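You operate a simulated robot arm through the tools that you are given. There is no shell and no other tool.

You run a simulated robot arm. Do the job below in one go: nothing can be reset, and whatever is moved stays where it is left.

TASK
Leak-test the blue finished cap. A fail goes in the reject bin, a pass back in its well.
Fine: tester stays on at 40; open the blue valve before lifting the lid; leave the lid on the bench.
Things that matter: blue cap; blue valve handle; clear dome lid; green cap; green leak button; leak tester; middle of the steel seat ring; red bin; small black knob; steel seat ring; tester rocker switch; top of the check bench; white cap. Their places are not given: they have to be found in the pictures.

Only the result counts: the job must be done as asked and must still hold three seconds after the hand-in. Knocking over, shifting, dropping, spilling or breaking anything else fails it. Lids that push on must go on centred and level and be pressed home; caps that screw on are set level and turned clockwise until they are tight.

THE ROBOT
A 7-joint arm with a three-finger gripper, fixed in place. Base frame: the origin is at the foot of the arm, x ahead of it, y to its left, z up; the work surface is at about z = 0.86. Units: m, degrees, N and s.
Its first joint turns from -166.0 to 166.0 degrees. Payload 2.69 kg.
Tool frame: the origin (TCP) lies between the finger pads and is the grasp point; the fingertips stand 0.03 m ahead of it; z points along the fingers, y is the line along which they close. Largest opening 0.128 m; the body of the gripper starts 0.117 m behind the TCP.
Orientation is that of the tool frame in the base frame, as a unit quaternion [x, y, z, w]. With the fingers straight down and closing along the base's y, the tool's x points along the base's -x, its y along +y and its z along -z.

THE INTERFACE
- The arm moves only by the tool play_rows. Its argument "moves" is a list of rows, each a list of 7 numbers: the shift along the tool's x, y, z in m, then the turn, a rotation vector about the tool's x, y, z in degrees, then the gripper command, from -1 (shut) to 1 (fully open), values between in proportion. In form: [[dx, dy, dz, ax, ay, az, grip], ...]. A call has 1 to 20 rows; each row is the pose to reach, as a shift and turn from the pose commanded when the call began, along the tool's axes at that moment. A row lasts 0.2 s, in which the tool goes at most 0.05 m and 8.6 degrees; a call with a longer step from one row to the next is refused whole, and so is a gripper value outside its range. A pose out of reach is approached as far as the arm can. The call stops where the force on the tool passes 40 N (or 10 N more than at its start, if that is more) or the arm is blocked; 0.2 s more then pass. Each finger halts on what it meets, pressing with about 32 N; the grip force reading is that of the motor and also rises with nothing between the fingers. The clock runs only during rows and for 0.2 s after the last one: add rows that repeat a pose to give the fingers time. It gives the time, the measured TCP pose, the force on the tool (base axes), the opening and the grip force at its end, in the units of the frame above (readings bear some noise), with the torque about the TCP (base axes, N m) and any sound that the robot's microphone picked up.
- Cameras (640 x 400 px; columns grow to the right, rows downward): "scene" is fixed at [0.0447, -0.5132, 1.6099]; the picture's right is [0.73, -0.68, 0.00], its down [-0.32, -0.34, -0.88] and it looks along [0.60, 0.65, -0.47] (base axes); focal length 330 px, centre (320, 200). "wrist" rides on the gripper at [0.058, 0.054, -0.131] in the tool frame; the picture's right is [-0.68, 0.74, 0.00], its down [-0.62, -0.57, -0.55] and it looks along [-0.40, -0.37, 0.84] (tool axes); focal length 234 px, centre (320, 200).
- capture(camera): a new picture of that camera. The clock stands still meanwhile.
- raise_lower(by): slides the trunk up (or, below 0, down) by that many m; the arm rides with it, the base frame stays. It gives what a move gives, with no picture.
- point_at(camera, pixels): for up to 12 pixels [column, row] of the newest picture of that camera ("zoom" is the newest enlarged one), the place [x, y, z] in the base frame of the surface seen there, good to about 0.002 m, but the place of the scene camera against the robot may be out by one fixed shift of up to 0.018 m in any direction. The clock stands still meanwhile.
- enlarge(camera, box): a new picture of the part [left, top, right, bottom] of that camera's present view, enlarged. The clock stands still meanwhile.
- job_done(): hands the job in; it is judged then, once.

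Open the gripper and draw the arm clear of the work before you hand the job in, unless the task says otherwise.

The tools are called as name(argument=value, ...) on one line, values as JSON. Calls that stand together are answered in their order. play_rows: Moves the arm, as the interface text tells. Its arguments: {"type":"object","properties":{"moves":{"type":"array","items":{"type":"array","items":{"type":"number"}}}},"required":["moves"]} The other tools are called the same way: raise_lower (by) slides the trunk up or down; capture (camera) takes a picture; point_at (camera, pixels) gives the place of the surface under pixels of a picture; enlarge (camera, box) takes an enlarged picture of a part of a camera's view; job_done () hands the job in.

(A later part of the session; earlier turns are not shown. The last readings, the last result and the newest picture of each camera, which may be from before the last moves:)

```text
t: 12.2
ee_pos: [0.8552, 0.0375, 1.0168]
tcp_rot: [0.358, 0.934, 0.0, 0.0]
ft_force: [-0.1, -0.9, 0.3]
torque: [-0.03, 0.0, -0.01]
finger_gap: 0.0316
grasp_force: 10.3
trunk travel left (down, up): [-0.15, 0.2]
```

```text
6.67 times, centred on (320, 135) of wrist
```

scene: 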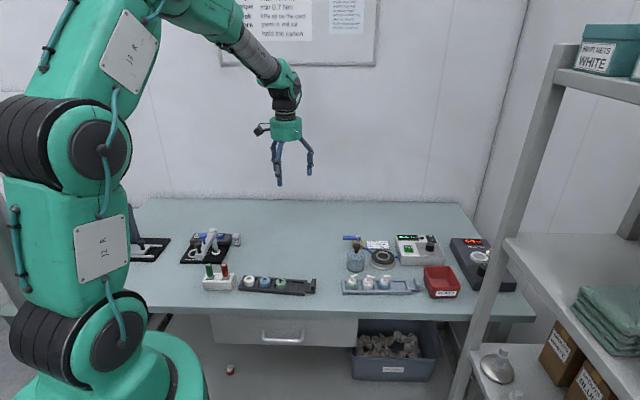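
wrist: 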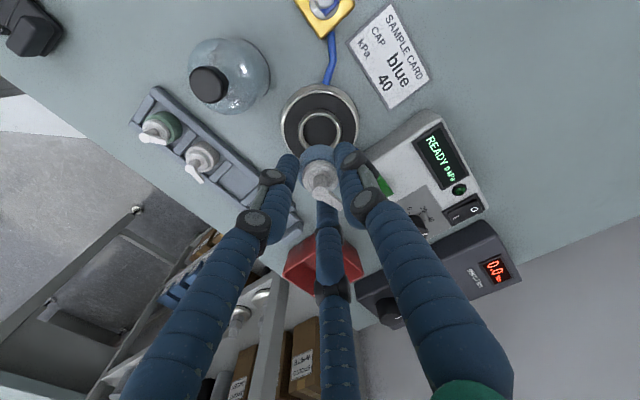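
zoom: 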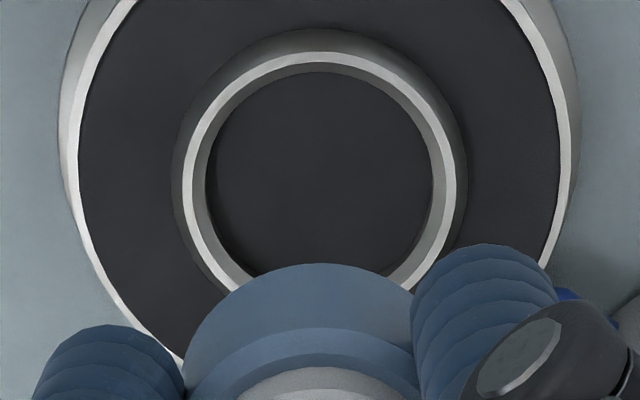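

The ring estimates by two methods differ by about 2–3 mm, so I measure the held cap itself in this pose, to compare cap axis and ring axis in the same frame.

enlarge(camera="wrist", box=[290, 135, 350, 215])

point_at(camera="zoom", pixels=[[320, 130], [320, 148], [246, 200], [395, 190], [265, 215], [375, 215], [320, 180], [280, 250], [320, 275], [400, 305], [240, 150], [370, 140]])

```text
5.00 times, centred on (320, 175) of wrist
```

zoom: 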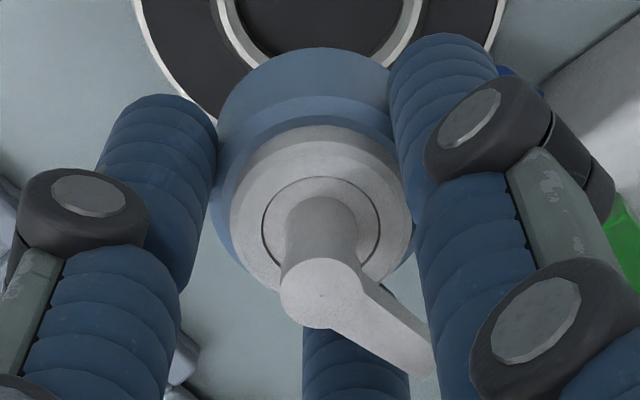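

```text
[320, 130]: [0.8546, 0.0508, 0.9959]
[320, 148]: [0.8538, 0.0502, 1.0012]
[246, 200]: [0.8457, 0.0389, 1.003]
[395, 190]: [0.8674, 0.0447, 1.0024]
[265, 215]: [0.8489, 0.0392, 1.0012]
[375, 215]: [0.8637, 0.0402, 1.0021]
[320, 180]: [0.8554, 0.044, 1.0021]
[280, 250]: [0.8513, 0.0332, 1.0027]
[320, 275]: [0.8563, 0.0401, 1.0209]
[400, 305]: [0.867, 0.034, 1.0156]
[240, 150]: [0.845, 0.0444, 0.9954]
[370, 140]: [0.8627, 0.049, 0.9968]
```

By same-picture comparison the ring lies about 1–1.5 mm toward -y of the cap axis. I shift that much and lower until the cap base is about 4 mm over the ring, then look from both cameras.

play_rows(moves=[[-0.001, -0.0007, 0.03, 0, 0, 0, -1], [-0.001, -0.0007, 0.06, 0, 0, 0, -1], [-0.001, -0.0007, 0.075, 0, 0, 0, -1], [-0.001, -0.0007, 0.081, 0, 0, 0, -1], [-0.001, -0.0007, 0.081, 0, 0, 0, -1]])

enlarge(camera="wrist", box=[280, 120, 360, 220])

enlarge(camera="scene", box=[362, 230, 412, 280])

```text
t: 13.4
ee_pos: [0.8553, 0.0352, 0.9347]
tcp_rot: [0.359, 0.933, 0.0, 0.0]
ft_force: [0.3, 0.1, -0.6]
torque: [-0.01, 0.0, 0.03]
finger_gap: 0.0317
grasp_force: 9.3
trunk travel left (down, up): [-0.15, 0.2]
```

```text
4.00 times, centred on (320, 170) of wrist
```

zoom: 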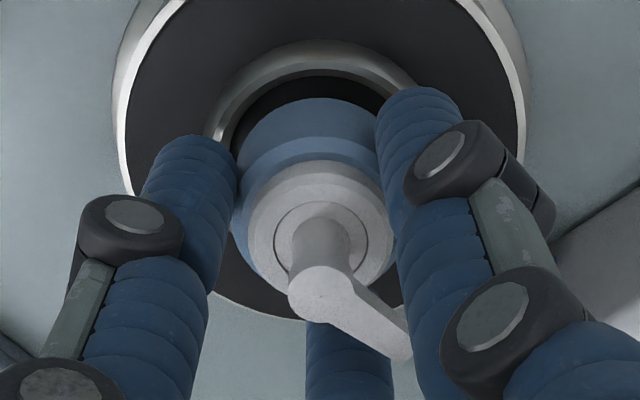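

```text
8.00 times, centred on (387, 255) of scene
```

zoom: 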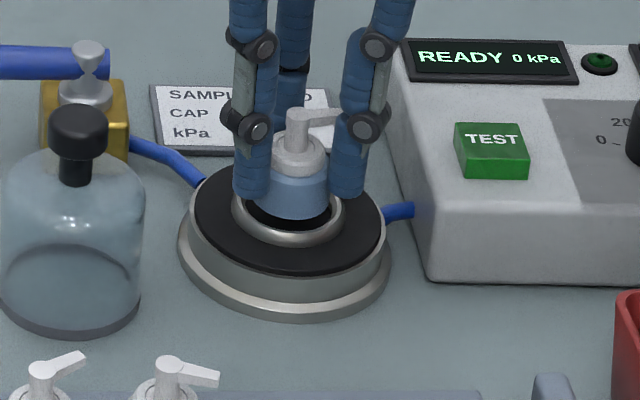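

I zoom in tighter on both views to judge the centring of the cap base in the ring.

enlarge(camera="wrist", box=[290, 120, 350, 180])

enlarge(camera="scene", box=[374, 244, 400, 270])

```text
6.67 times, centred on (320, 150) of wrist
```

zoom: 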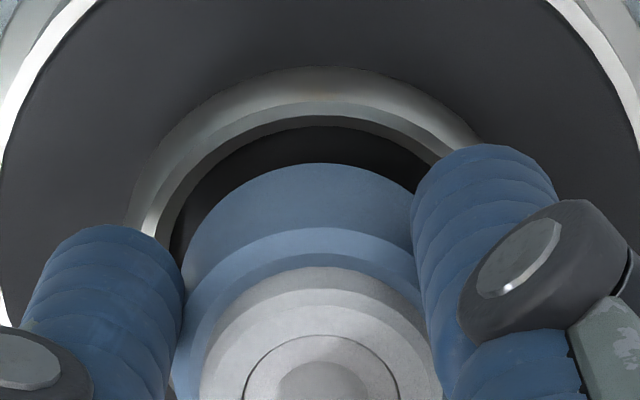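

```text
15.38 times, centred on (387, 257) of scene
```

zoom: 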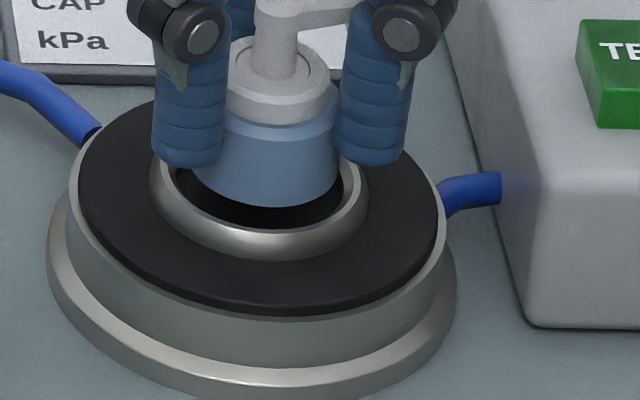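

Both views put the cap within about 0.6 mm of the ring's centre, and there is about 2 mm of play. I lower in small steps toward the seat.

play_rows(moves=[[0, 0, 0.002, 0, 0, 0, -1], [0, 0, 0.004, 0, 0, 0, -1], [0, 0, 0.006, 0, 0, 0, -1], [0, 0, 0.008, 0, 0, 0, -1], [0, 0, 0.008, 0, 0, 0, -1]])

enlarge(camera="scene", box=[374, 244, 400, 270])

```text
t: 14.6
ee_pos: [0.8549, 0.0341, 0.9266]
tcp_rot: [0.359, 0.933, 0.0, 0.0]
ft_force: [-0.8, -0.4, -0.7]
torque: [-0.04, 0.02, -0.02]
finger_gap: 0.0317
grasp_force: 10.5
trunk travel left (down, up): [-0.15, 0.2]
```

```text
15.38 times, centred on (387, 257) of scene
```

zoom: 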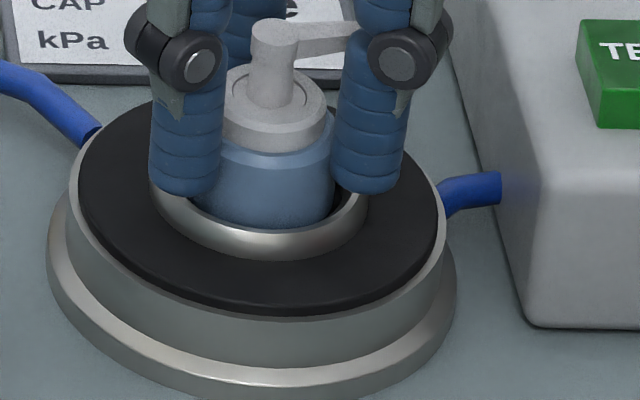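

The cap base is inside the ring with no contact force yet. I lower another 2 mm in fine steps until it touches.

play_rows(moves=[[0, 0, 0.0005, 0, 0, 0, -1], [0, 0, 0.001, 0, 0, 0, -1], [0, 0, 0.0015, 0, 0, 0, -1], [0, 0, 0.0015, 0, 0, 0, -1]])

```text
t: 15.6
ee_pos: [0.8557, 0.0351, 0.9262]
tcp_rot: [0.358, 0.934, 0.001, 0.0]
ft_force: [0.4, 0.1, 0.1]
torque: [-0.02, -0.04, -0.03]
finger_gap: 0.0315
grasp_force: 10.0
trunk travel left (down, up): [-0.15, 0.2]
```

Still no force; I go down another 2 mm in half-millimetre steps.

play_rows(moves=[[0, 0, 0.0005, 0, 0, 0, -1], [0, 0, 0.001, 0, 0, 0, -1], [0, 0, 0.0015, 0, 0, 0, -1], [0, 0, 0.002, 0, 0, 0, -1], [0, 0, 0.002, 0, 0, 0, -1]])

enlarge(camera="scene", box=[374, 244, 400, 270])

```text
t: 16.8
ee_pos: [0.8565, 0.0349, 0.9247]
tcp_rot: [0.358, 0.934, 0.001, 0.001]
ft_force: [0.8, -0.1, 9.7]
torque: [0.01, -0.01, -0.03]
finger_gap: 0.0318
grasp_force: 10.2
trunk travel left (down, up): [-0.15, 0.2]
```

```text
15.38 times, centred on (387, 257) of scene
```

zoom: 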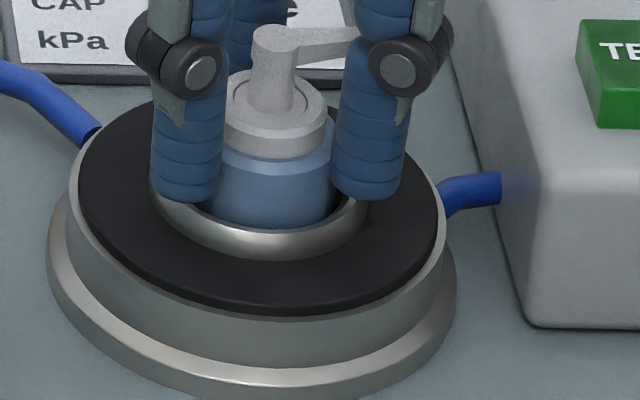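

The force rose to 9.7 N: the cap is seated. I ease up 1 mm, open the fingers, then lift clear.

play_rows(moves=[[0, 0, -0.001, 0, 0, 0, -1], [0, 0, -0.001, 0, 0, 0, -0.3], [0, 0, -0.001, 0, 0, 0, 0], [0, 0, -0.001, 0, 0, 0, 0], [0, 0, -0.02, 0, 0, 0, 0], [0, 0, -0.05, 0, 0, 0, 0], [0, 0, -0.1, 0, 0, 0, 0], [0, 0, -0.1, 0, 0, 0, 0]])

capture(camera="wrist")

enlarge(camera="wrist", box=[270, 70, 370, 190])

enlarge(camera="scene", box=[374, 244, 400, 270])

```text
t: 18.6
ee_pos: [0.8547, 0.0361, 1.026]
tcp_rot: [0.359, 0.933, 0.0, 0.0]
ft_force: [0.1, 0.7, 0.5]
torque: [0.0, -0.08, 0.0]
finger_gap: 0.0642
grasp_force: 0.0
trunk travel left (down, up): [-0.15, 0.2]
```

```text
taken
```

wrist: 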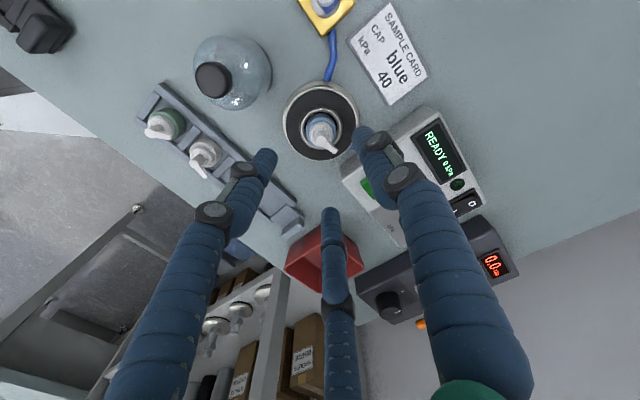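

```text
3.33 times, centred on (320, 130) of wrist
```

zoom: 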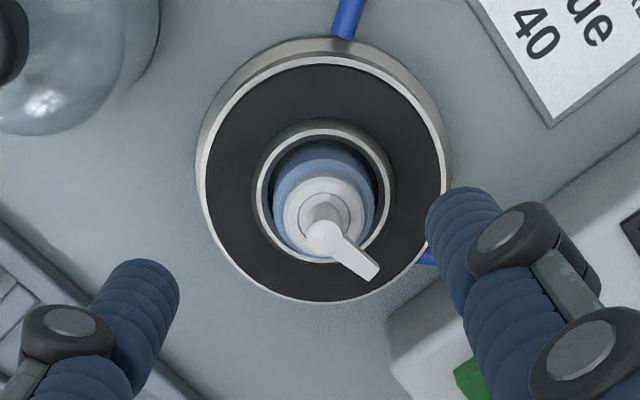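

```text
15.38 times, centred on (387, 257) of scene
```

zoom: 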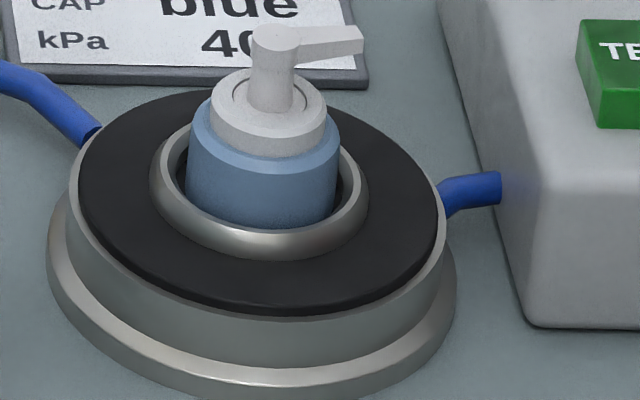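

The cap stands upright in the ring. Now I go above the dome knob near (0.765,0.084) and check alignment there.

play_rows(moves=[[0.01, -0.002, -0.02, 0, 0, 0, 0], [0.045, -0.01, -0.027, 0, 0, 0, 0], [0.08, -0.019, -0.027, 0, 0, 0, 0], [0.1009, -0.0237, -0.027, 0, 0, 0, 0], [0.1009, -0.0237, -0.027, 0, 0, 0, 0]])

capture(camera="wrist")

enlarge(camera="wrist", box=[270, 90, 370, 210])

```text
t: 19.8
ee_pos: [0.7642, 0.0854, 1.0517]
tcp_rot: [0.359, 0.933, 0.0, 0.0]
ft_force: [-0.4, -1.1, 0.6]
torque: [-0.01, -0.06, -0.02]
finger_gap: 0.064
grasp_force: 0.0
trunk travel left (down, up): [-0.15, 0.2]
```

```text
taken
```

wrist: 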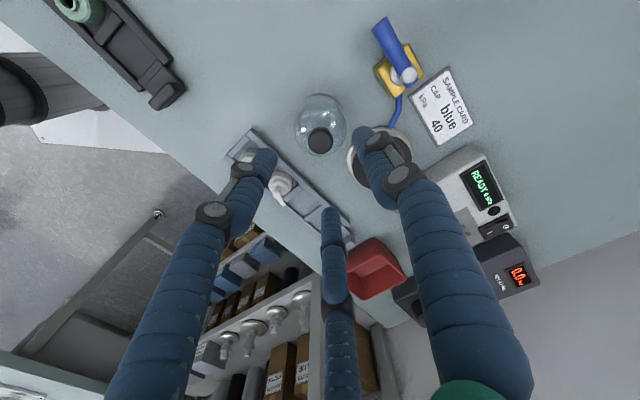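

```text
3.33 times, centred on (320, 150) of wrist
```

zoom: 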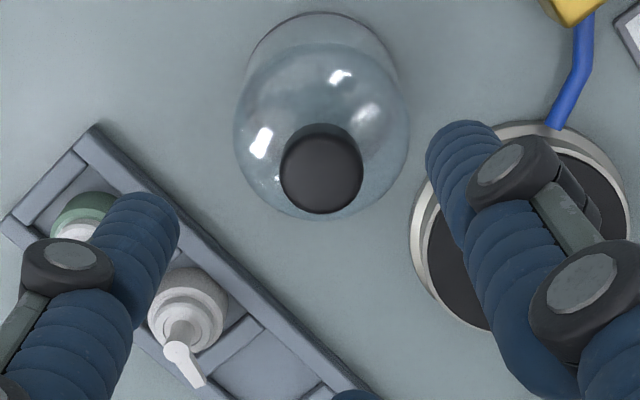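

The knob lies at about (320.5,142.5), within 1 mm of the hand axis. I lower so the fingers straddle the knob, staying above the dome shoulder.

play_rows(moves=[[0, 0.0003, 0.03, 0, 0, 0, 0], [0, 0.0007, 0.06, 0, 0, 0, 0], [0, 0.0007, 0.08, 0, 0, 0, 0], [0, 0.0007, 0.087, 0, 0, 0, 0], [0, 0.0007, 0.087, 0, 0, 0, 0]])

enlarge(camera="scene", box=[335, 220, 395, 280])

enlarge(camera="wrist", box=[270, 110, 370, 230])

```text
t: 21.0
ee_pos: [0.7649, 0.085, 0.9641]
tcp_rot: [0.357, 0.934, 0.0, -0.001]
ft_force: [-0.3, -1.0, -0.1]
torque: [-0.04, -0.02, -0.02]
finger_gap: 0.0641
grasp_force: 0.1
trunk travel left (down, up): [-0.15, 0.2]
```

```text
6.67 times, centred on (365, 250) of scene
```

zoom: 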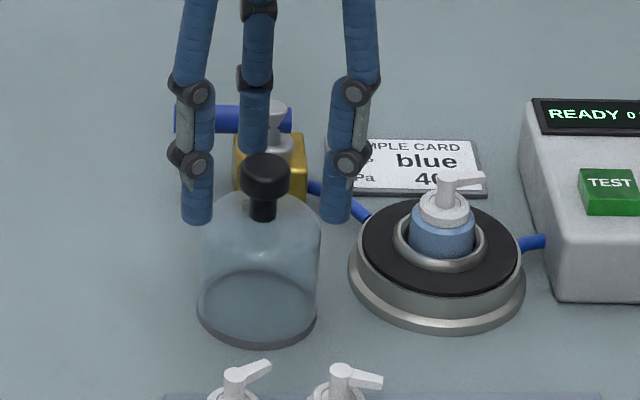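

```text
3.33 times, centred on (320, 170) of wrist
```

zoom: 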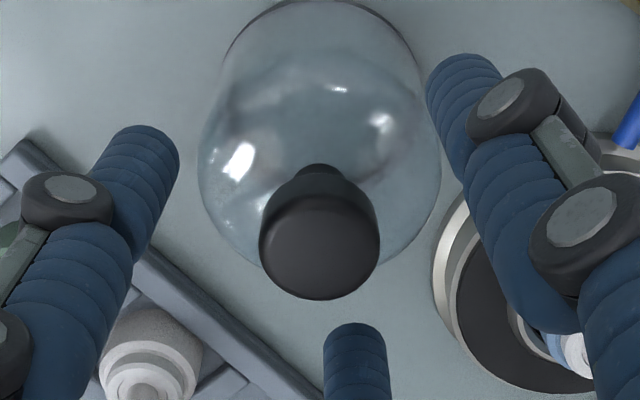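

The fingers straddle the knob with clearance. I close on the knob.

play_rows(moves=[[0, 0, 0, 0, 0, 0, -0.4], [0, 0, 0, 0, 0, 0, -0.7], [0, 0, 0, 0, 0, 0, -1], [0, 0, 0, 0, 0, 0, -1], [0, 0, 0, 0, 0, 0, -1]])

enlarge(camera="scene", box=[335, 220, 395, 280])

```text
t: 22.2
ee_pos: [0.7651, 0.0855, 0.9639]
tcp_rot: [0.358, 0.934, 0.0, 0.0]
ft_force: [-0.2, 0.4, 0.1]
torque: [0.01, 0.01, 0.04]
finger_gap: 0.0243
grasp_force: 32.3
trunk travel left (down, up): [-0.15, 0.2]
```

```text
6.67 times, centred on (365, 250) of scene
```

zoom: 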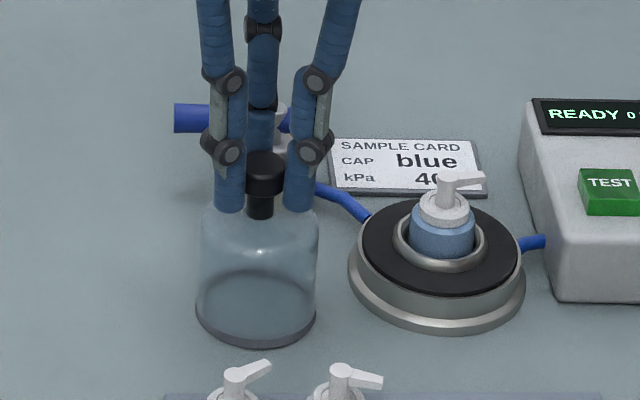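

The knob is gripped (gap 0.0243, 32 N). I lift straight up 9 cm and check the dome hangs level.

play_rows(moves=[[0, 0, -0.005, 0, 0, 0, -1], [0, 0, -0.02, 0, 0, 0, -1], [0, 0, -0.05, 0, 0, 0, -1], [0, 0, -0.08, 0, 0, 0, -1], [0, 0, -0.1, 0, 0, 0, -1], [0, 0, -0.1, 0, 0, 0, -1]])

enlarge(camera="scene", box=[335, 200, 395, 280])

capture(camera="wrist")

```text
t: 23.6
ee_pos: [0.7652, 0.086, 1.0647]
tcp_rot: [0.358, 0.934, 0.0, -0.001]
ft_force: [-0.2, 0.7, -1.0]
torque: [0.01, -0.05, -0.02]
finger_gap: 0.0239
grasp_force: 31.7
trunk travel left (down, up): [-0.15, 0.2]
```

```text
5.00 times, centred on (365, 240) of scene
```

zoom: 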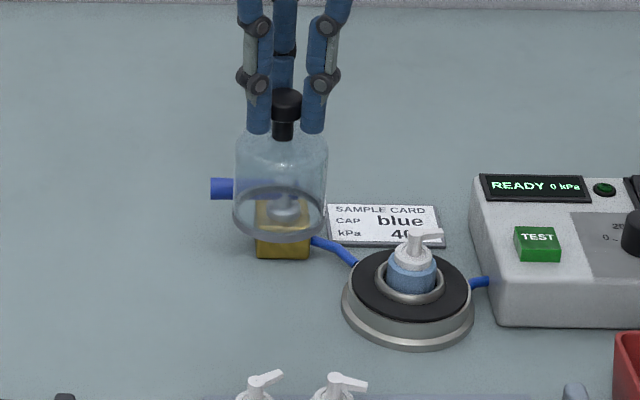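

```text
taken
```

wrist: 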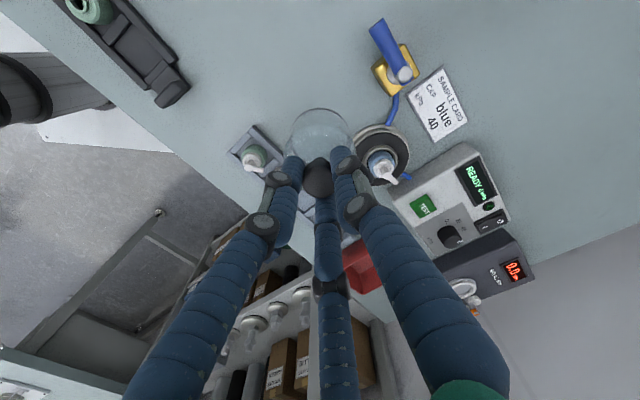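

The dome hangs level. I carry it above the seat, directly over the cap, and check alignment before lowering.

play_rows(moves=[[-0.01, 0.002, 0, 0, 0, 0, -1], [-0.04, 0.009, 0, 0, 0, 0, -1], [-0.075, 0.017, 0, 0, 0, 0, -1], [-0.095, 0.0217, 0, 0, 0, 0, -1], [-0.1008, 0.023, 0, 0, 0, 0, -1], [-0.1008, 0.023, 0, 0, 0, 0, -1]])

capture(camera="wrist")

enlarge(camera="wrist", box=[270, 90, 370, 190])

enlarge(camera="scene", box=[365, 225, 410, 280])

```text
t: 25.0
ee_pos: [0.8553, 0.035, 1.0635]
tcp_rot: [0.359, 0.933, 0.0, 0.0]
ft_force: [0.1, 0.6, -0.8]
torque: [0.0, 0.02, 0.02]
finger_gap: 0.024
grasp_force: 31.8
trunk travel left (down, up): [-0.15, 0.2]
```

```text
taken
```

wrist: 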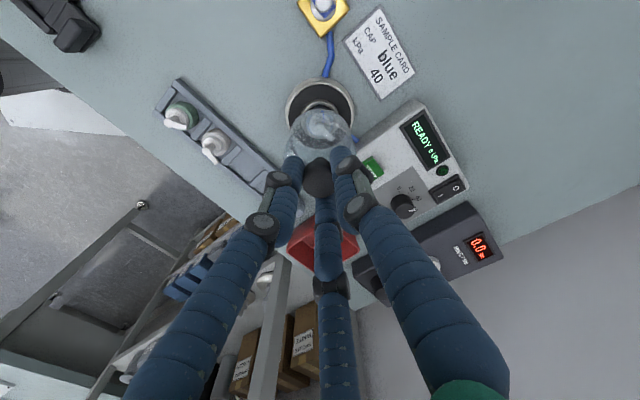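

```text
4.00 times, centred on (320, 140) of wrist
```

zoom: 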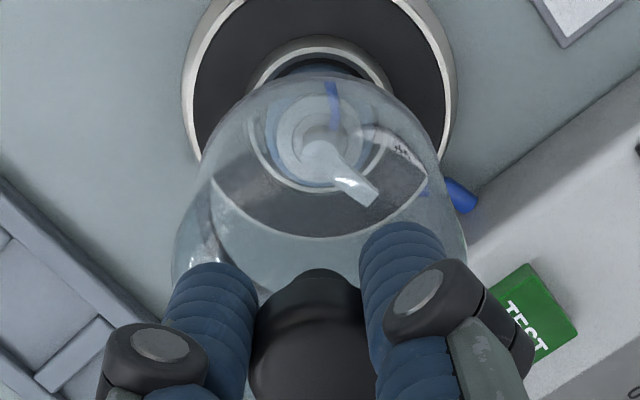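

```text
7.27 times, centred on (388, 252) of scene
```

zoom: 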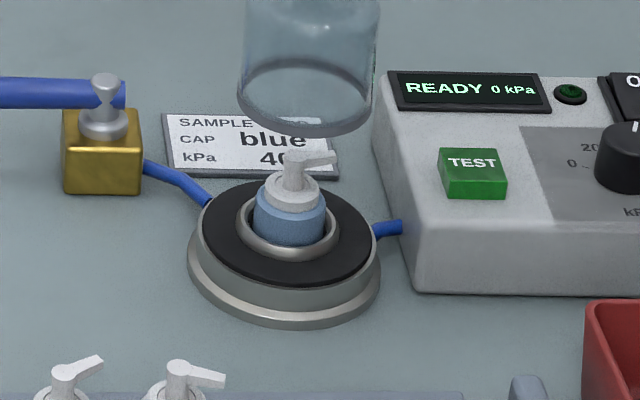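

Sideways alignment looks good; I lower the dome until its rim is about 8 mm above the black disc and check again.

play_rows(moves=[[0, 0, 0.02, 0, 0, 0, -1], [0, 0, 0.04, 0, 0, 0, -1], [0, 0, 0.058, 0, 0, 0, -1], [0, 0, 0.067, 0, 0, 0, -1], [0, 0, 0.067, 0, 0, 0, -1]])

capture(camera="wrist")

enlarge(camera="wrist", box=[270, 80, 370, 180])

enlarge(camera="scene", box=[365, 235, 405, 275])

```text
t: 26.2
ee_pos: [0.8553, 0.0351, 0.9967]
tcp_rot: [0.359, 0.934, 0.0, 0.0]
ft_force: [-0.9, 0.2, 0.5]
torque: [0.05, 0.05, -0.02]
finger_gap: 0.024
grasp_force: 32.4
trunk travel left (down, up): [-0.15, 0.2]
```

```text
taken
```

wrist: 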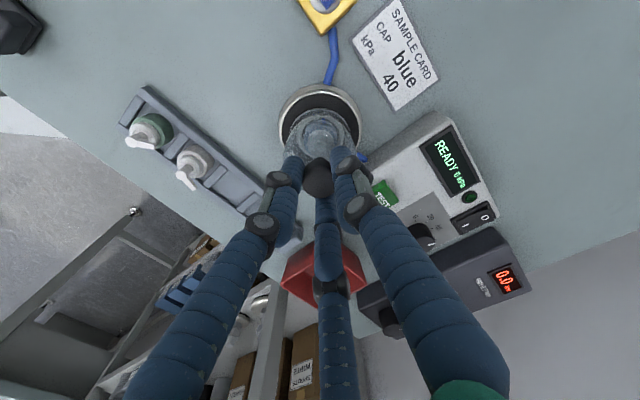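

```text
4.00 times, centred on (320, 130) of wrist
```

zoom: 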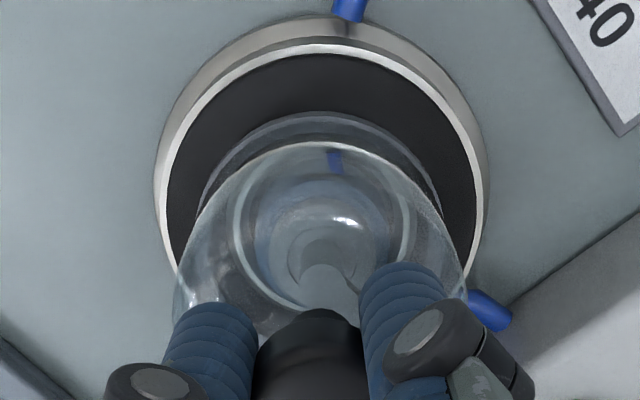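

```text
10.00 times, centred on (385, 255) of scene
```

zoom: 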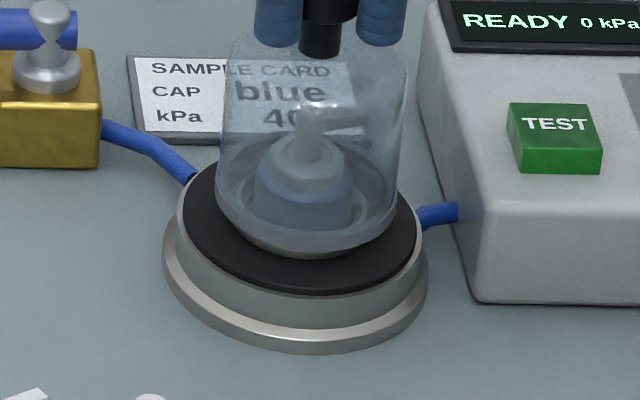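

The dome sits within 1–2 mm of centre over the disc; I correct by about 1 mm and lower in fine steps onto the disc until contact.

play_rows(moves=[[0.0012, 0.0002, 0.0, 0, 0, 0, -1], [0.0012, 0.0002, 0.003, 0, 0, 0, -1], [0.0012, 0.0002, 0.006, 0, 0, 0, -1], [0.0012, 0.0002, 0.007, 0, 0, 0, -1], [0.0012, 0.0002, 0.008, 0, 0, 0, -1], [0.0012, 0.0002, 0.008, 0, 0, 0, -1]])

```text
t: 27.6
ee_pos: [0.8545, 0.0365, 0.9888]
tcp_rot: [0.358, 0.934, 0.0, 0.0]
ft_force: [0.0, -0.4, -0.8]
torque: [0.01, 0.05, -0.02]
finger_gap: 0.0238
grasp_force: 32.0
trunk travel left (down, up): [-0.15, 0.2]
```

No contact yet at z 0.988; I go another 2 mm in half-millimetre steps.

play_rows(moves=[[0, 0, 0.0005, 0, 0, 0, -1], [0, 0, 0.001, 0, 0, 0, -1], [0, 0, 0.0015, 0, 0, 0, -1], [0, 0, 0.002, 0, 0, 0, -1], [0, 0, 0.002, 0, 0, 0, -1]])

```text
t: 28.8
ee_pos: [0.8551, 0.0365, 0.9869]
tcp_rot: [0.358, 0.934, 0.001, 0.001]
ft_force: [-0.9, -0.9, 8.8]
torque: [0.16, 0.2, 0.04]
finger_gap: 0.0241
grasp_force: 31.8
trunk travel left (down, up): [-0.15, 0.2]
```

Contact at 8.8 N, with torque hinting the rim touches first on one side. I press slightly more so it seats flat and read the torque.

play_rows(moves=[[0, 0, 0.0005, 0, 0, 0, -1], [0, 0, 0.001, 0, 0, 0, -1], [0, 0, 0.001, 0, 0, 0, -1]])

enlarge(camera="scene", box=[365, 235, 405, 275])

enlarge(camera="wrist", box=[270, 80, 370, 180])

```text
t: 29.6
ee_pos: [0.8538, 0.0351, 0.988]
tcp_rot: [0.358, 0.934, 0.001, 0.001]
ft_force: [0.1, -4.1, 19.0]
torque: [0.11, 0.09, 0.02]
finger_gap: 0.024
grasp_force: 31.6
trunk travel left (down, up): [-0.15, 0.2]
```

```text
10.00 times, centred on (385, 255) of scene
```

zoom: 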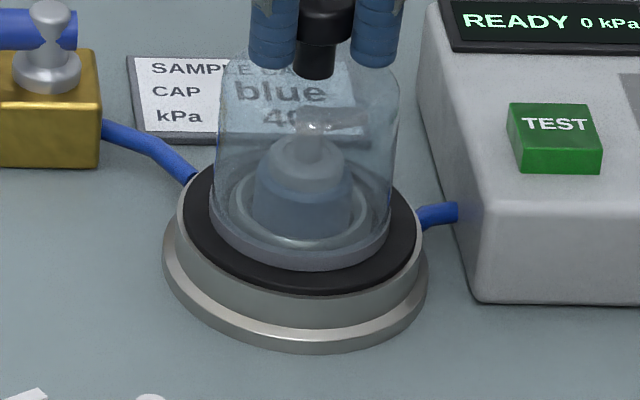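

```text
4.00 times, centred on (320, 130) of wrist
```

zoom: 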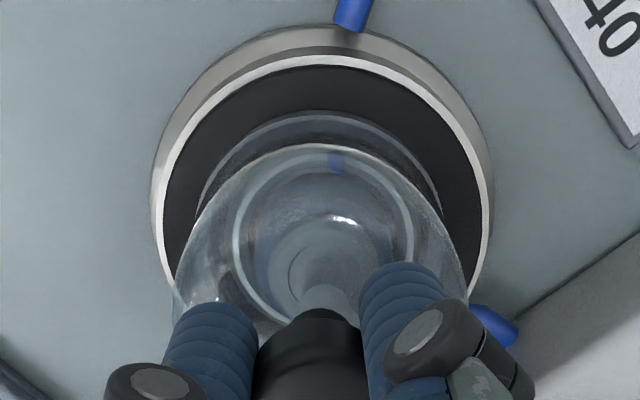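

The dome rests on the disc, centred to about 1–2 mm. I ease off the force, open the fingers, and lift away to look.

play_rows(moves=[[0, 0, -0.001, 0, 0, 0, -1], [0, 0, -0.0015, 0, 0, 0, -1], [0, 0, -0.0015, 0, 0, 0, -0.4], [0, 0, -0.0015, 0, 0, 0, 0], [0, 0, -0.0015, 0, 0, 0, 0], [0, 0, -0.02, 0, 0, 0, 0], [0, 0, -0.05, 0, 0, 0, 0], [0, 0, -0.08, 0, 0, 0, 0], [0, 0, -0.08, 0, 0, 0, 0]])

capture(camera="wrist")

enlarge(camera="scene", box=[365, 235, 405, 275])

enlarge(camera="wrist", box=[270, 70, 370, 190])

```text
t: 31.6
ee_pos: [0.8545, 0.0361, 1.0679]
tcp_rot: [0.358, 0.934, 0.0, 0.0]
ft_force: [-1.1, -0.8, 0.2]
torque: [0.01, -0.02, 0.03]
finger_gap: 0.0637
grasp_force: 0.0
trunk travel left (down, up): [-0.15, 0.2]
```

```text
taken
```

wrist: 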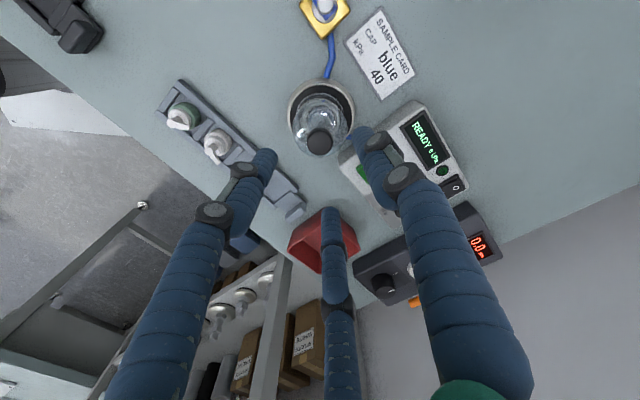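

```text
10.00 times, centred on (385, 255) of scene
```

zoom: 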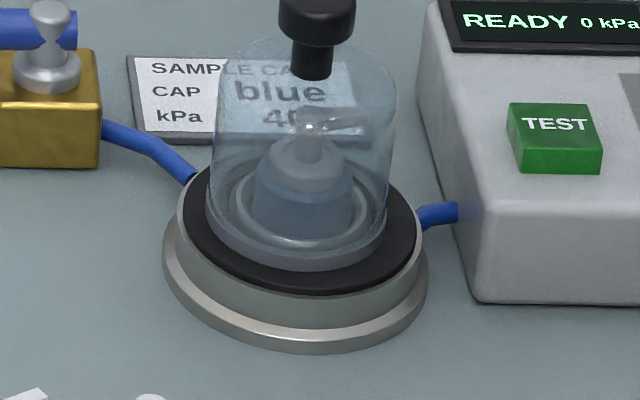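

```text
3.33 times, centred on (320, 130) of wrist
```

zoom: 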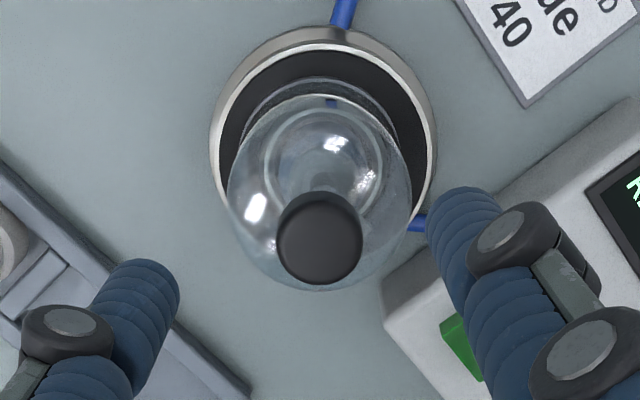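

The dome is standing squarely on the disc. Now the valve: I move above it for a close look at the handle against the hose.

play_rows(moves=[[0.0, 0.0, -0.02, 0, 0, 0, 0], [0.03, 0.025, -0.02, 0, 0, 0, 0], [0.06, 0.05, -0.01, 0, 0, 0, 0], [0.0814, 0.068, 0, 0, 0, 0, 0], [0.0814, 0.068, 0, 0, 0, 0, 0]])

capture(camera="wrist")

enlarge(camera="wrist", box=[260, 80, 380, 200])

enlarge(camera="scene", box=[338, 228, 374, 260])

```text
t: 32.8
ee_pos: [0.84, 0.1407, 1.0673]
tcp_rot: [0.359, 0.933, 0.0, 0.0]
ft_force: [-0.6, 0.1, 0.1]
torque: [-0.06, -0.01, 0.0]
finger_gap: 0.064
grasp_force: 0.1
trunk travel left (down, up): [-0.15, 0.2]
```

```text
taken
```

wrist: 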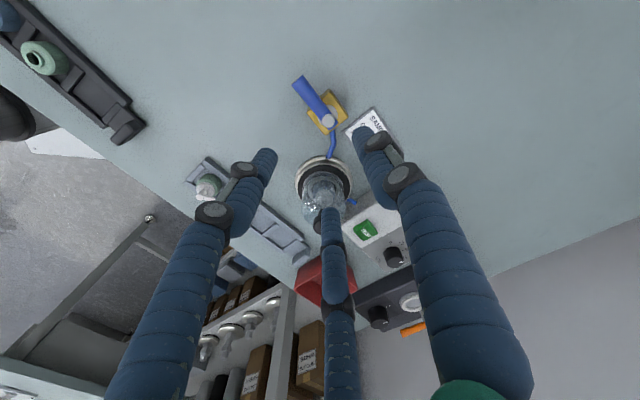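

```text
3.33 times, centred on (320, 140) of wrist
```

zoom: 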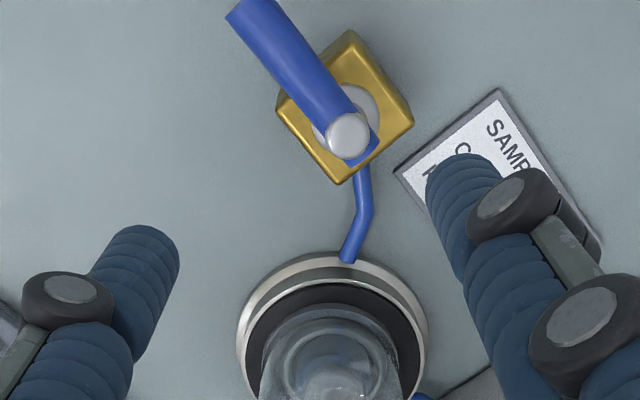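

```text
12.50 times, centred on (356, 244) of scene
```

zoom: 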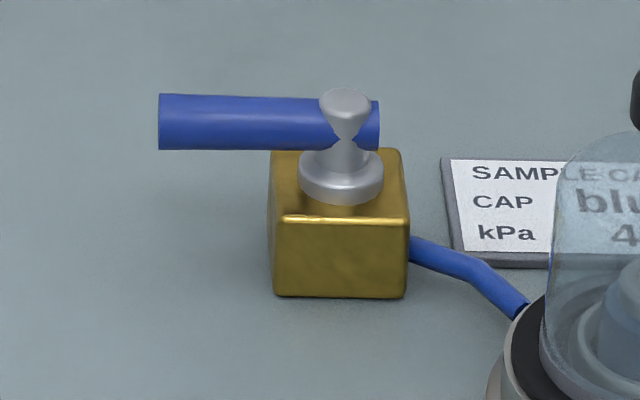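

The handle points away from the body along the same axis as the hose outlet (in line, so open by convention). I measure pivot, handle axis and tip.

enlarge(camera="wrist", box=[280, 65, 350, 135])

point_at(camera="zoom", pixels=[[370, 325], [145, 85], [200, 150], [250, 210], [300, 265], [120, 100], [175, 60], [410, 350], [420, 270], [375, 120], [255, 270], [490, 280]])

```text
5.71 times, centred on (315, 100) of wrist
```

zoom: 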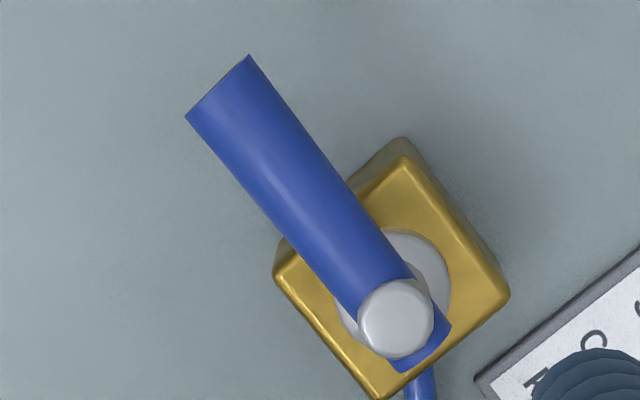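

```text
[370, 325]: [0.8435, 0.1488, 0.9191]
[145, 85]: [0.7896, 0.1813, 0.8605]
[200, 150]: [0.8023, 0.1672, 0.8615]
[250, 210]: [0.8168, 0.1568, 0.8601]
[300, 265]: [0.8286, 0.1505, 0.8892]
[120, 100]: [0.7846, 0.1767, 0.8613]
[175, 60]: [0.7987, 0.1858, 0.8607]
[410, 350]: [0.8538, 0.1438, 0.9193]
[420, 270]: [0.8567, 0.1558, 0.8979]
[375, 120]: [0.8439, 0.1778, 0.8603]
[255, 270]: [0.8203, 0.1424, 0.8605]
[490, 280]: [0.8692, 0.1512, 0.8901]
```

Now with the true zoom picture I pick the handle tip (220,85), middle (290,175), pivot (395,318) and body edges.

point_at(camera="zoom", pixels=[[222, 88], [290, 175], [350, 250], [395, 318], [240, 190], [330, 175], [195, 118], [248, 62], [400, 160], [500, 292], [378, 385], [285, 260]])

point_at(camera="zoom", pixels=[[425, 390], [450, 230], [440, 335], [60, 200], [270, 130], [310, 220], [230, 160], [320, 185], [365, 225], [300, 280]])

```text
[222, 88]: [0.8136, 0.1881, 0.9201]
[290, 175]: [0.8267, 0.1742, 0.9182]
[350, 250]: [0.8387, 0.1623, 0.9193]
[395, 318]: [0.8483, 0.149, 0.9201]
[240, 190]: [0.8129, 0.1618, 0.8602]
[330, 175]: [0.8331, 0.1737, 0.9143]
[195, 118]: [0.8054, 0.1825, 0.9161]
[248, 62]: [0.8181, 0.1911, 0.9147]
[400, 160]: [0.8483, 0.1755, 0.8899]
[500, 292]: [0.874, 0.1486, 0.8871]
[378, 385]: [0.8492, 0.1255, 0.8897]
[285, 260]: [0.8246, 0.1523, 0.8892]
```

```text
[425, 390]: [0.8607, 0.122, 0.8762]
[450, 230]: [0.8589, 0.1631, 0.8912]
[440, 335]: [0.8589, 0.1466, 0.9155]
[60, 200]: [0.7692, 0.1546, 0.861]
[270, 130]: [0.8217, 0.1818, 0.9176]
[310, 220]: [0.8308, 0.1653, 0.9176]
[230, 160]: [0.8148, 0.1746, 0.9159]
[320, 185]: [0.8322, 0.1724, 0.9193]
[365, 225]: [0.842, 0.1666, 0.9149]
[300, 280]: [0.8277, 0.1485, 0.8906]
```

Pivot near (0.849,0.150), handle along 135° for 53 mm, top at z 0.919. I shut the gripper to use it as a peg, and go down beside the handle on its -x side without touching it.

play_rows(moves=[[0.02, -0.006, 0, 0, 0, 0, -1], [0.0433, -0.0124, 0, 0, 0, 0, -1], [0.0433, -0.0124, 0.04, 0, 0, 0, -1], [0.0433, -0.0124, 0.08, 0, 0, 0, -1], [0.0433, -0.0124, 0.115, 0, 0, 0, -1], [0.0433, -0.0124, 0.136, 0, 0, 0, -1], [0.0433, -0.0124, 0.136, 0, 0, 0, -1]])

enlarge(camera="scene", box=[325, 215, 395, 275])

capture(camera="wrist")

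```text
t: 34.4
ee_pos: [0.7997, 0.1609, 0.9301]
tcp_rot: [0.359, 0.934, -0.001, 0.0]
ft_force: [0.8, 0.7, 0.0]
torque: [-0.02, -0.01, -0.01]
finger_gap: 0.0021
grasp_force: 31.3
trunk travel left (down, up): [-0.15, 0.2]
```

```text
6.67 times, centred on (360, 245) of scene
```

zoom: 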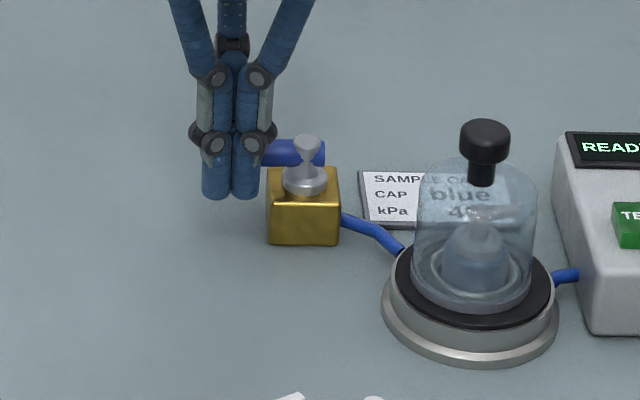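

```text
taken
```

wrist: 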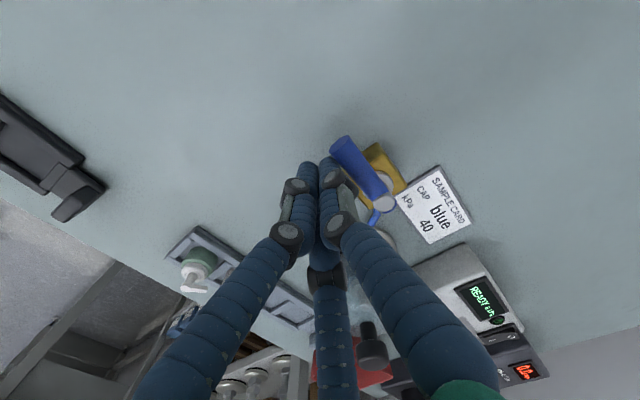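

No contact yet. I push the handle gently a few millimetres toward +x/+y along the arc about the pivot and watch the force.

play_rows(moves=[[-0.0004, 0.005, 0, 0, 0, 0, -1], [-0.0008, 0.0097, 0, 0, 0, 0, -1], [0.0, 0.0128, 0, 0, 0, 0, -1], [0.001, 0.0159, 0, 0, 0, 0, -1], [0.0014, 0.019, 0, 0, 0, 0, -1], [0.0018, 0.0222, 0, 0, 0, 0, -1]])

capture(camera="wrist")

enlarge(camera="scene", box=[325, 215, 395, 275])

```text
t: 35.8
ee_pos: [0.8122, 0.1787, 0.9302]
tcp_rot: [0.359, 0.933, 0.0, 0.0]
ft_force: [-0.2, 0.1, -0.3]
torque: [-0.02, -0.04, -0.01]
finger_gap: 0.002
grasp_force: 31.2
trunk travel left (down, up): [-0.15, 0.2]
```

```text
taken
```

wrist: 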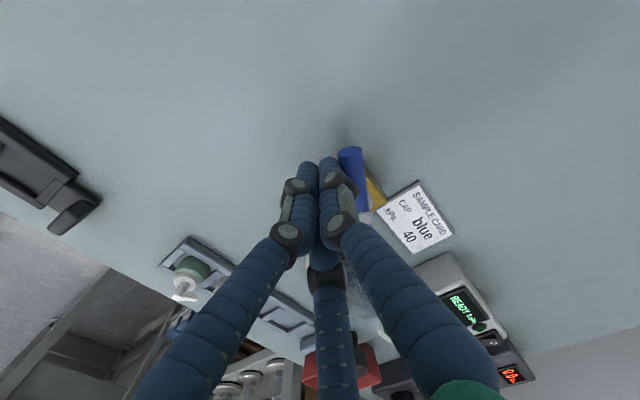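

```text
6.67 times, centred on (360, 245) of scene
```

zoom: 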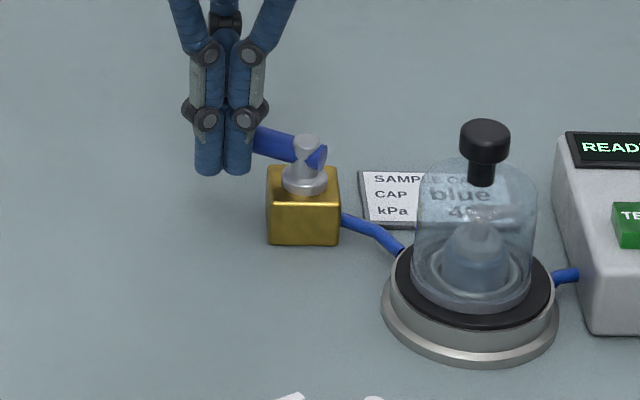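

The handle turns easily clockwise. I carry on along the arc toward crosswise.

play_rows(moves=[[0, 0.0065, 0, 0, 0, 0, -1], [-0.0011, 0.0135, 0, 0, 0, 0, -1], [-0.0032, 0.0204, 0, 0, 0, 0, -1], [-0.0064, 0.0267, 0, 0, 0, 0, -1], [-0.0105, 0.0326, 0, 0, 0, 0, -1], [-0.0156, 0.0377, 0, 0, 0, 0, -1], [-0.0213, 0.0419, 0, 0, 0, 0, -1], [-0.0255, 0.0442, 0, 0, 0, 0, -1]])

capture(camera="wrist")

enlarge(camera="scene", box=[325, 215, 395, 275])

```text
t: 37.6
ee_pos: [0.8601, 0.1938, 0.9289]
tcp_rot: [0.359, 0.933, 0.0, 0.0]
ft_force: [-5.2, 2.7, 0.9]
torque: [0.06, 0.1, -0.07]
finger_gap: 0.0021
grasp_force: 31.0
trunk travel left (down, up): [-0.15, 0.2]
```

```text
taken
```

wrist: 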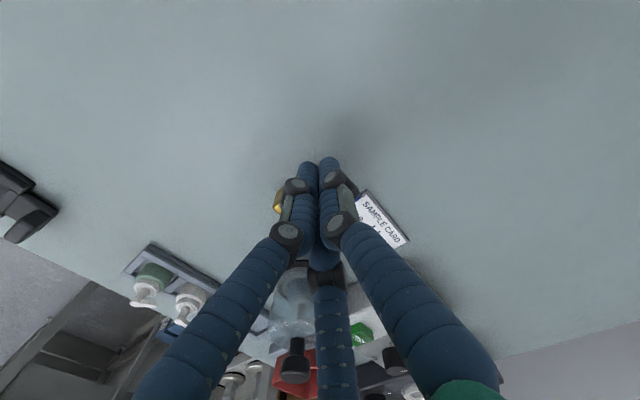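

```text
6.67 times, centred on (360, 245) of scene
```

zoom: 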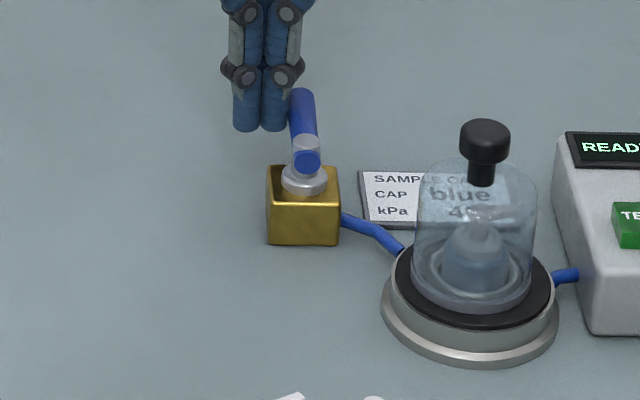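

The handle is nearly crosswise (pointing away at about 50°) and 5 N has built up. I push a little further to see whether it's at its stop.

play_rows(moves=[[-0.002, 0.0008, 0, 0, 0, 0, -1], [-0.0044, 0.0019, 0, 0, 0, 0, -1], [-0.0044, 0.0019, 0, 0, 0, 0, -1]])

enlarge(camera="scene", box=[338, 218, 384, 260])

```text
t: 38.4
ee_pos: [0.8616, 0.1945, 0.9276]
tcp_rot: [0.357, 0.934, -0.001, -0.004]
ft_force: [-8.8, 9.3, 2.6]
torque: [-0.04, 0.23, -0.03]
finger_gap: 0.0019
grasp_force: 31.3
trunk travel left (down, up): [-0.15, 0.2]
stopped in row 3: the force on the tool passed its limit at 41 N (the readings are from after the stop); the commanded pose is now the measured one
```

```text
9.52 times, centred on (361, 239) of scene
```

zoom: 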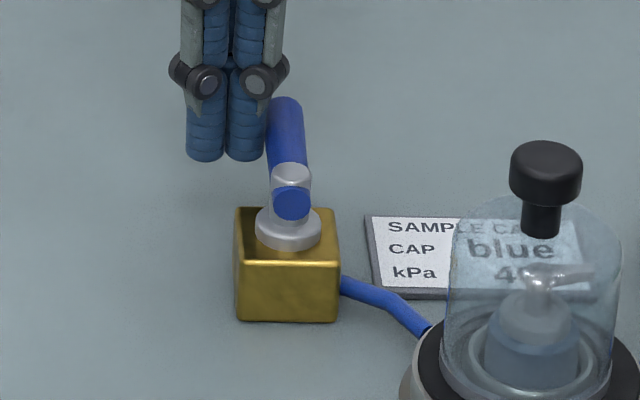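

Force passed the limit at the handle's stop: it's now crosswise (about 45°), i.e. closed. I back off, rise, and go above the TEST button, taking out the small tilt.

play_rows(moves=[[0.0099, 0.0005, 0, 0, 0, 0, -1], [0.0099, 0.0005, -0.04, -0.27, -0.39, 0, -1], [0.0099, 0.0005, -0.08, -0.27, -0.39, 0, -1], [0.0, 0.0, -0.12, -0.27, -0.39, 0, -1], [-0.04, -0.024, -0.12, -0.27, -0.39, 0, -1], [-0.08, -0.048, -0.12, -0.27, -0.39, 0, -1], [-0.12, -0.072, -0.12, -0.27, -0.39, 0, -1], [-0.16, -0.098, -0.12, -0.27, -0.39, 0, -1], [-0.1838, -0.1117, -0.117, -0.27, -0.39, 0, -1], [-0.1838, -0.1117, -0.117, -0.27, -0.39, 0, -1]])

capture(camera="wrist")

enlarge(camera="scene", box=[335, 215, 455, 285])

```text
t: 40.6
ee_pos: [0.9277, -0.0129, 1.0437]
tcp_rot: [0.359, 0.934, 0.0, 0.001]
ft_force: [-0.2, -0.3, 0.0]
torque: [0.05, 0.02, -0.02]
finger_gap: 0.002
grasp_force: 31.9
trunk travel left (down, up): [-0.15, 0.2]
```

```text
taken
```

wrist: 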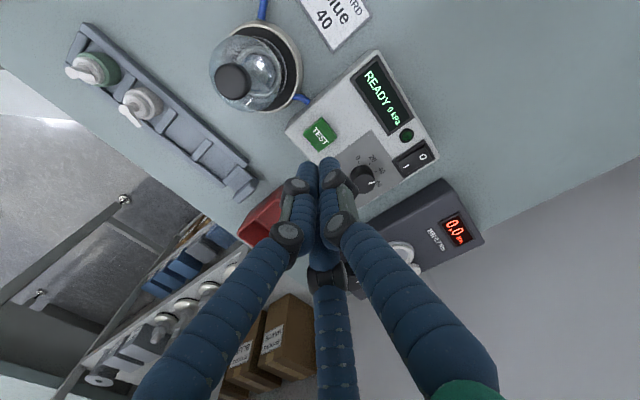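

```text
5.33 times, centred on (395, 250) of scene
```

zoom: 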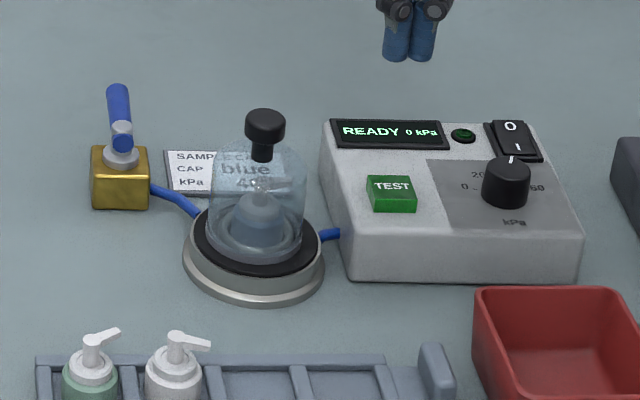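

The button appears at (320,133), right on the hand's axis line. I confirm its place and height.

point_at(camera="wrist", pixels=[[320, 133], [310, 130], [331, 133], [320, 124], [317, 145], [340, 130], [295, 130]])

```text
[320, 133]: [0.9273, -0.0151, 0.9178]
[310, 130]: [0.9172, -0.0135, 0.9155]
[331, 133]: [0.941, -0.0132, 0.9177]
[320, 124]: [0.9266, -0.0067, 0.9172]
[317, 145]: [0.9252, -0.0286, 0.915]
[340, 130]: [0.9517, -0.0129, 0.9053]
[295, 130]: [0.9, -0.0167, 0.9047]
```

Button centre is about (0.928,-0.016), top 0.9175. I descend with the closed fingertips and press it a few millimetres, then release upward and read the display.

play_rows(moves=[[-0.0013, -0.0015, 0.04, 0, 0, 0, -1], [-0.0013, -0.0015, 0.08, 0, 0, 0, -1], [-0.0013, -0.0015, 0.094, 0, 0, 0, -1], [-0.0013, -0.0015, 0.097, 0, 0, 0, -1], [-0.0013, -0.0015, 0.099, 0, 0, 0, -1], [-0.0013, -0.0015, 0.101, 0, 0, 0, -1], [-0.0013, -0.0015, 0.101, 0, 0, 0, -1]])

enlarge(camera="scene", box=[335, 215, 455, 285])

```text
t: 42.2
ee_pos: [0.9257, -0.0144, 0.9438]
tcp_rot: [0.358, 0.934, 0.0, 0.001]
ft_force: [0.3, -0.3, 0.0]
torque: [-0.02, -0.04, -0.01]
finger_gap: 0.0019
grasp_force: 31.8
trunk travel left (down, up): [-0.15, 0.2]
```

```text
5.33 times, centred on (395, 250) of scene
```

zoom: 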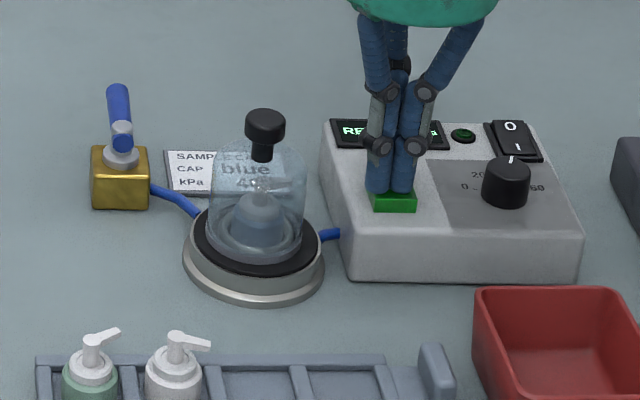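

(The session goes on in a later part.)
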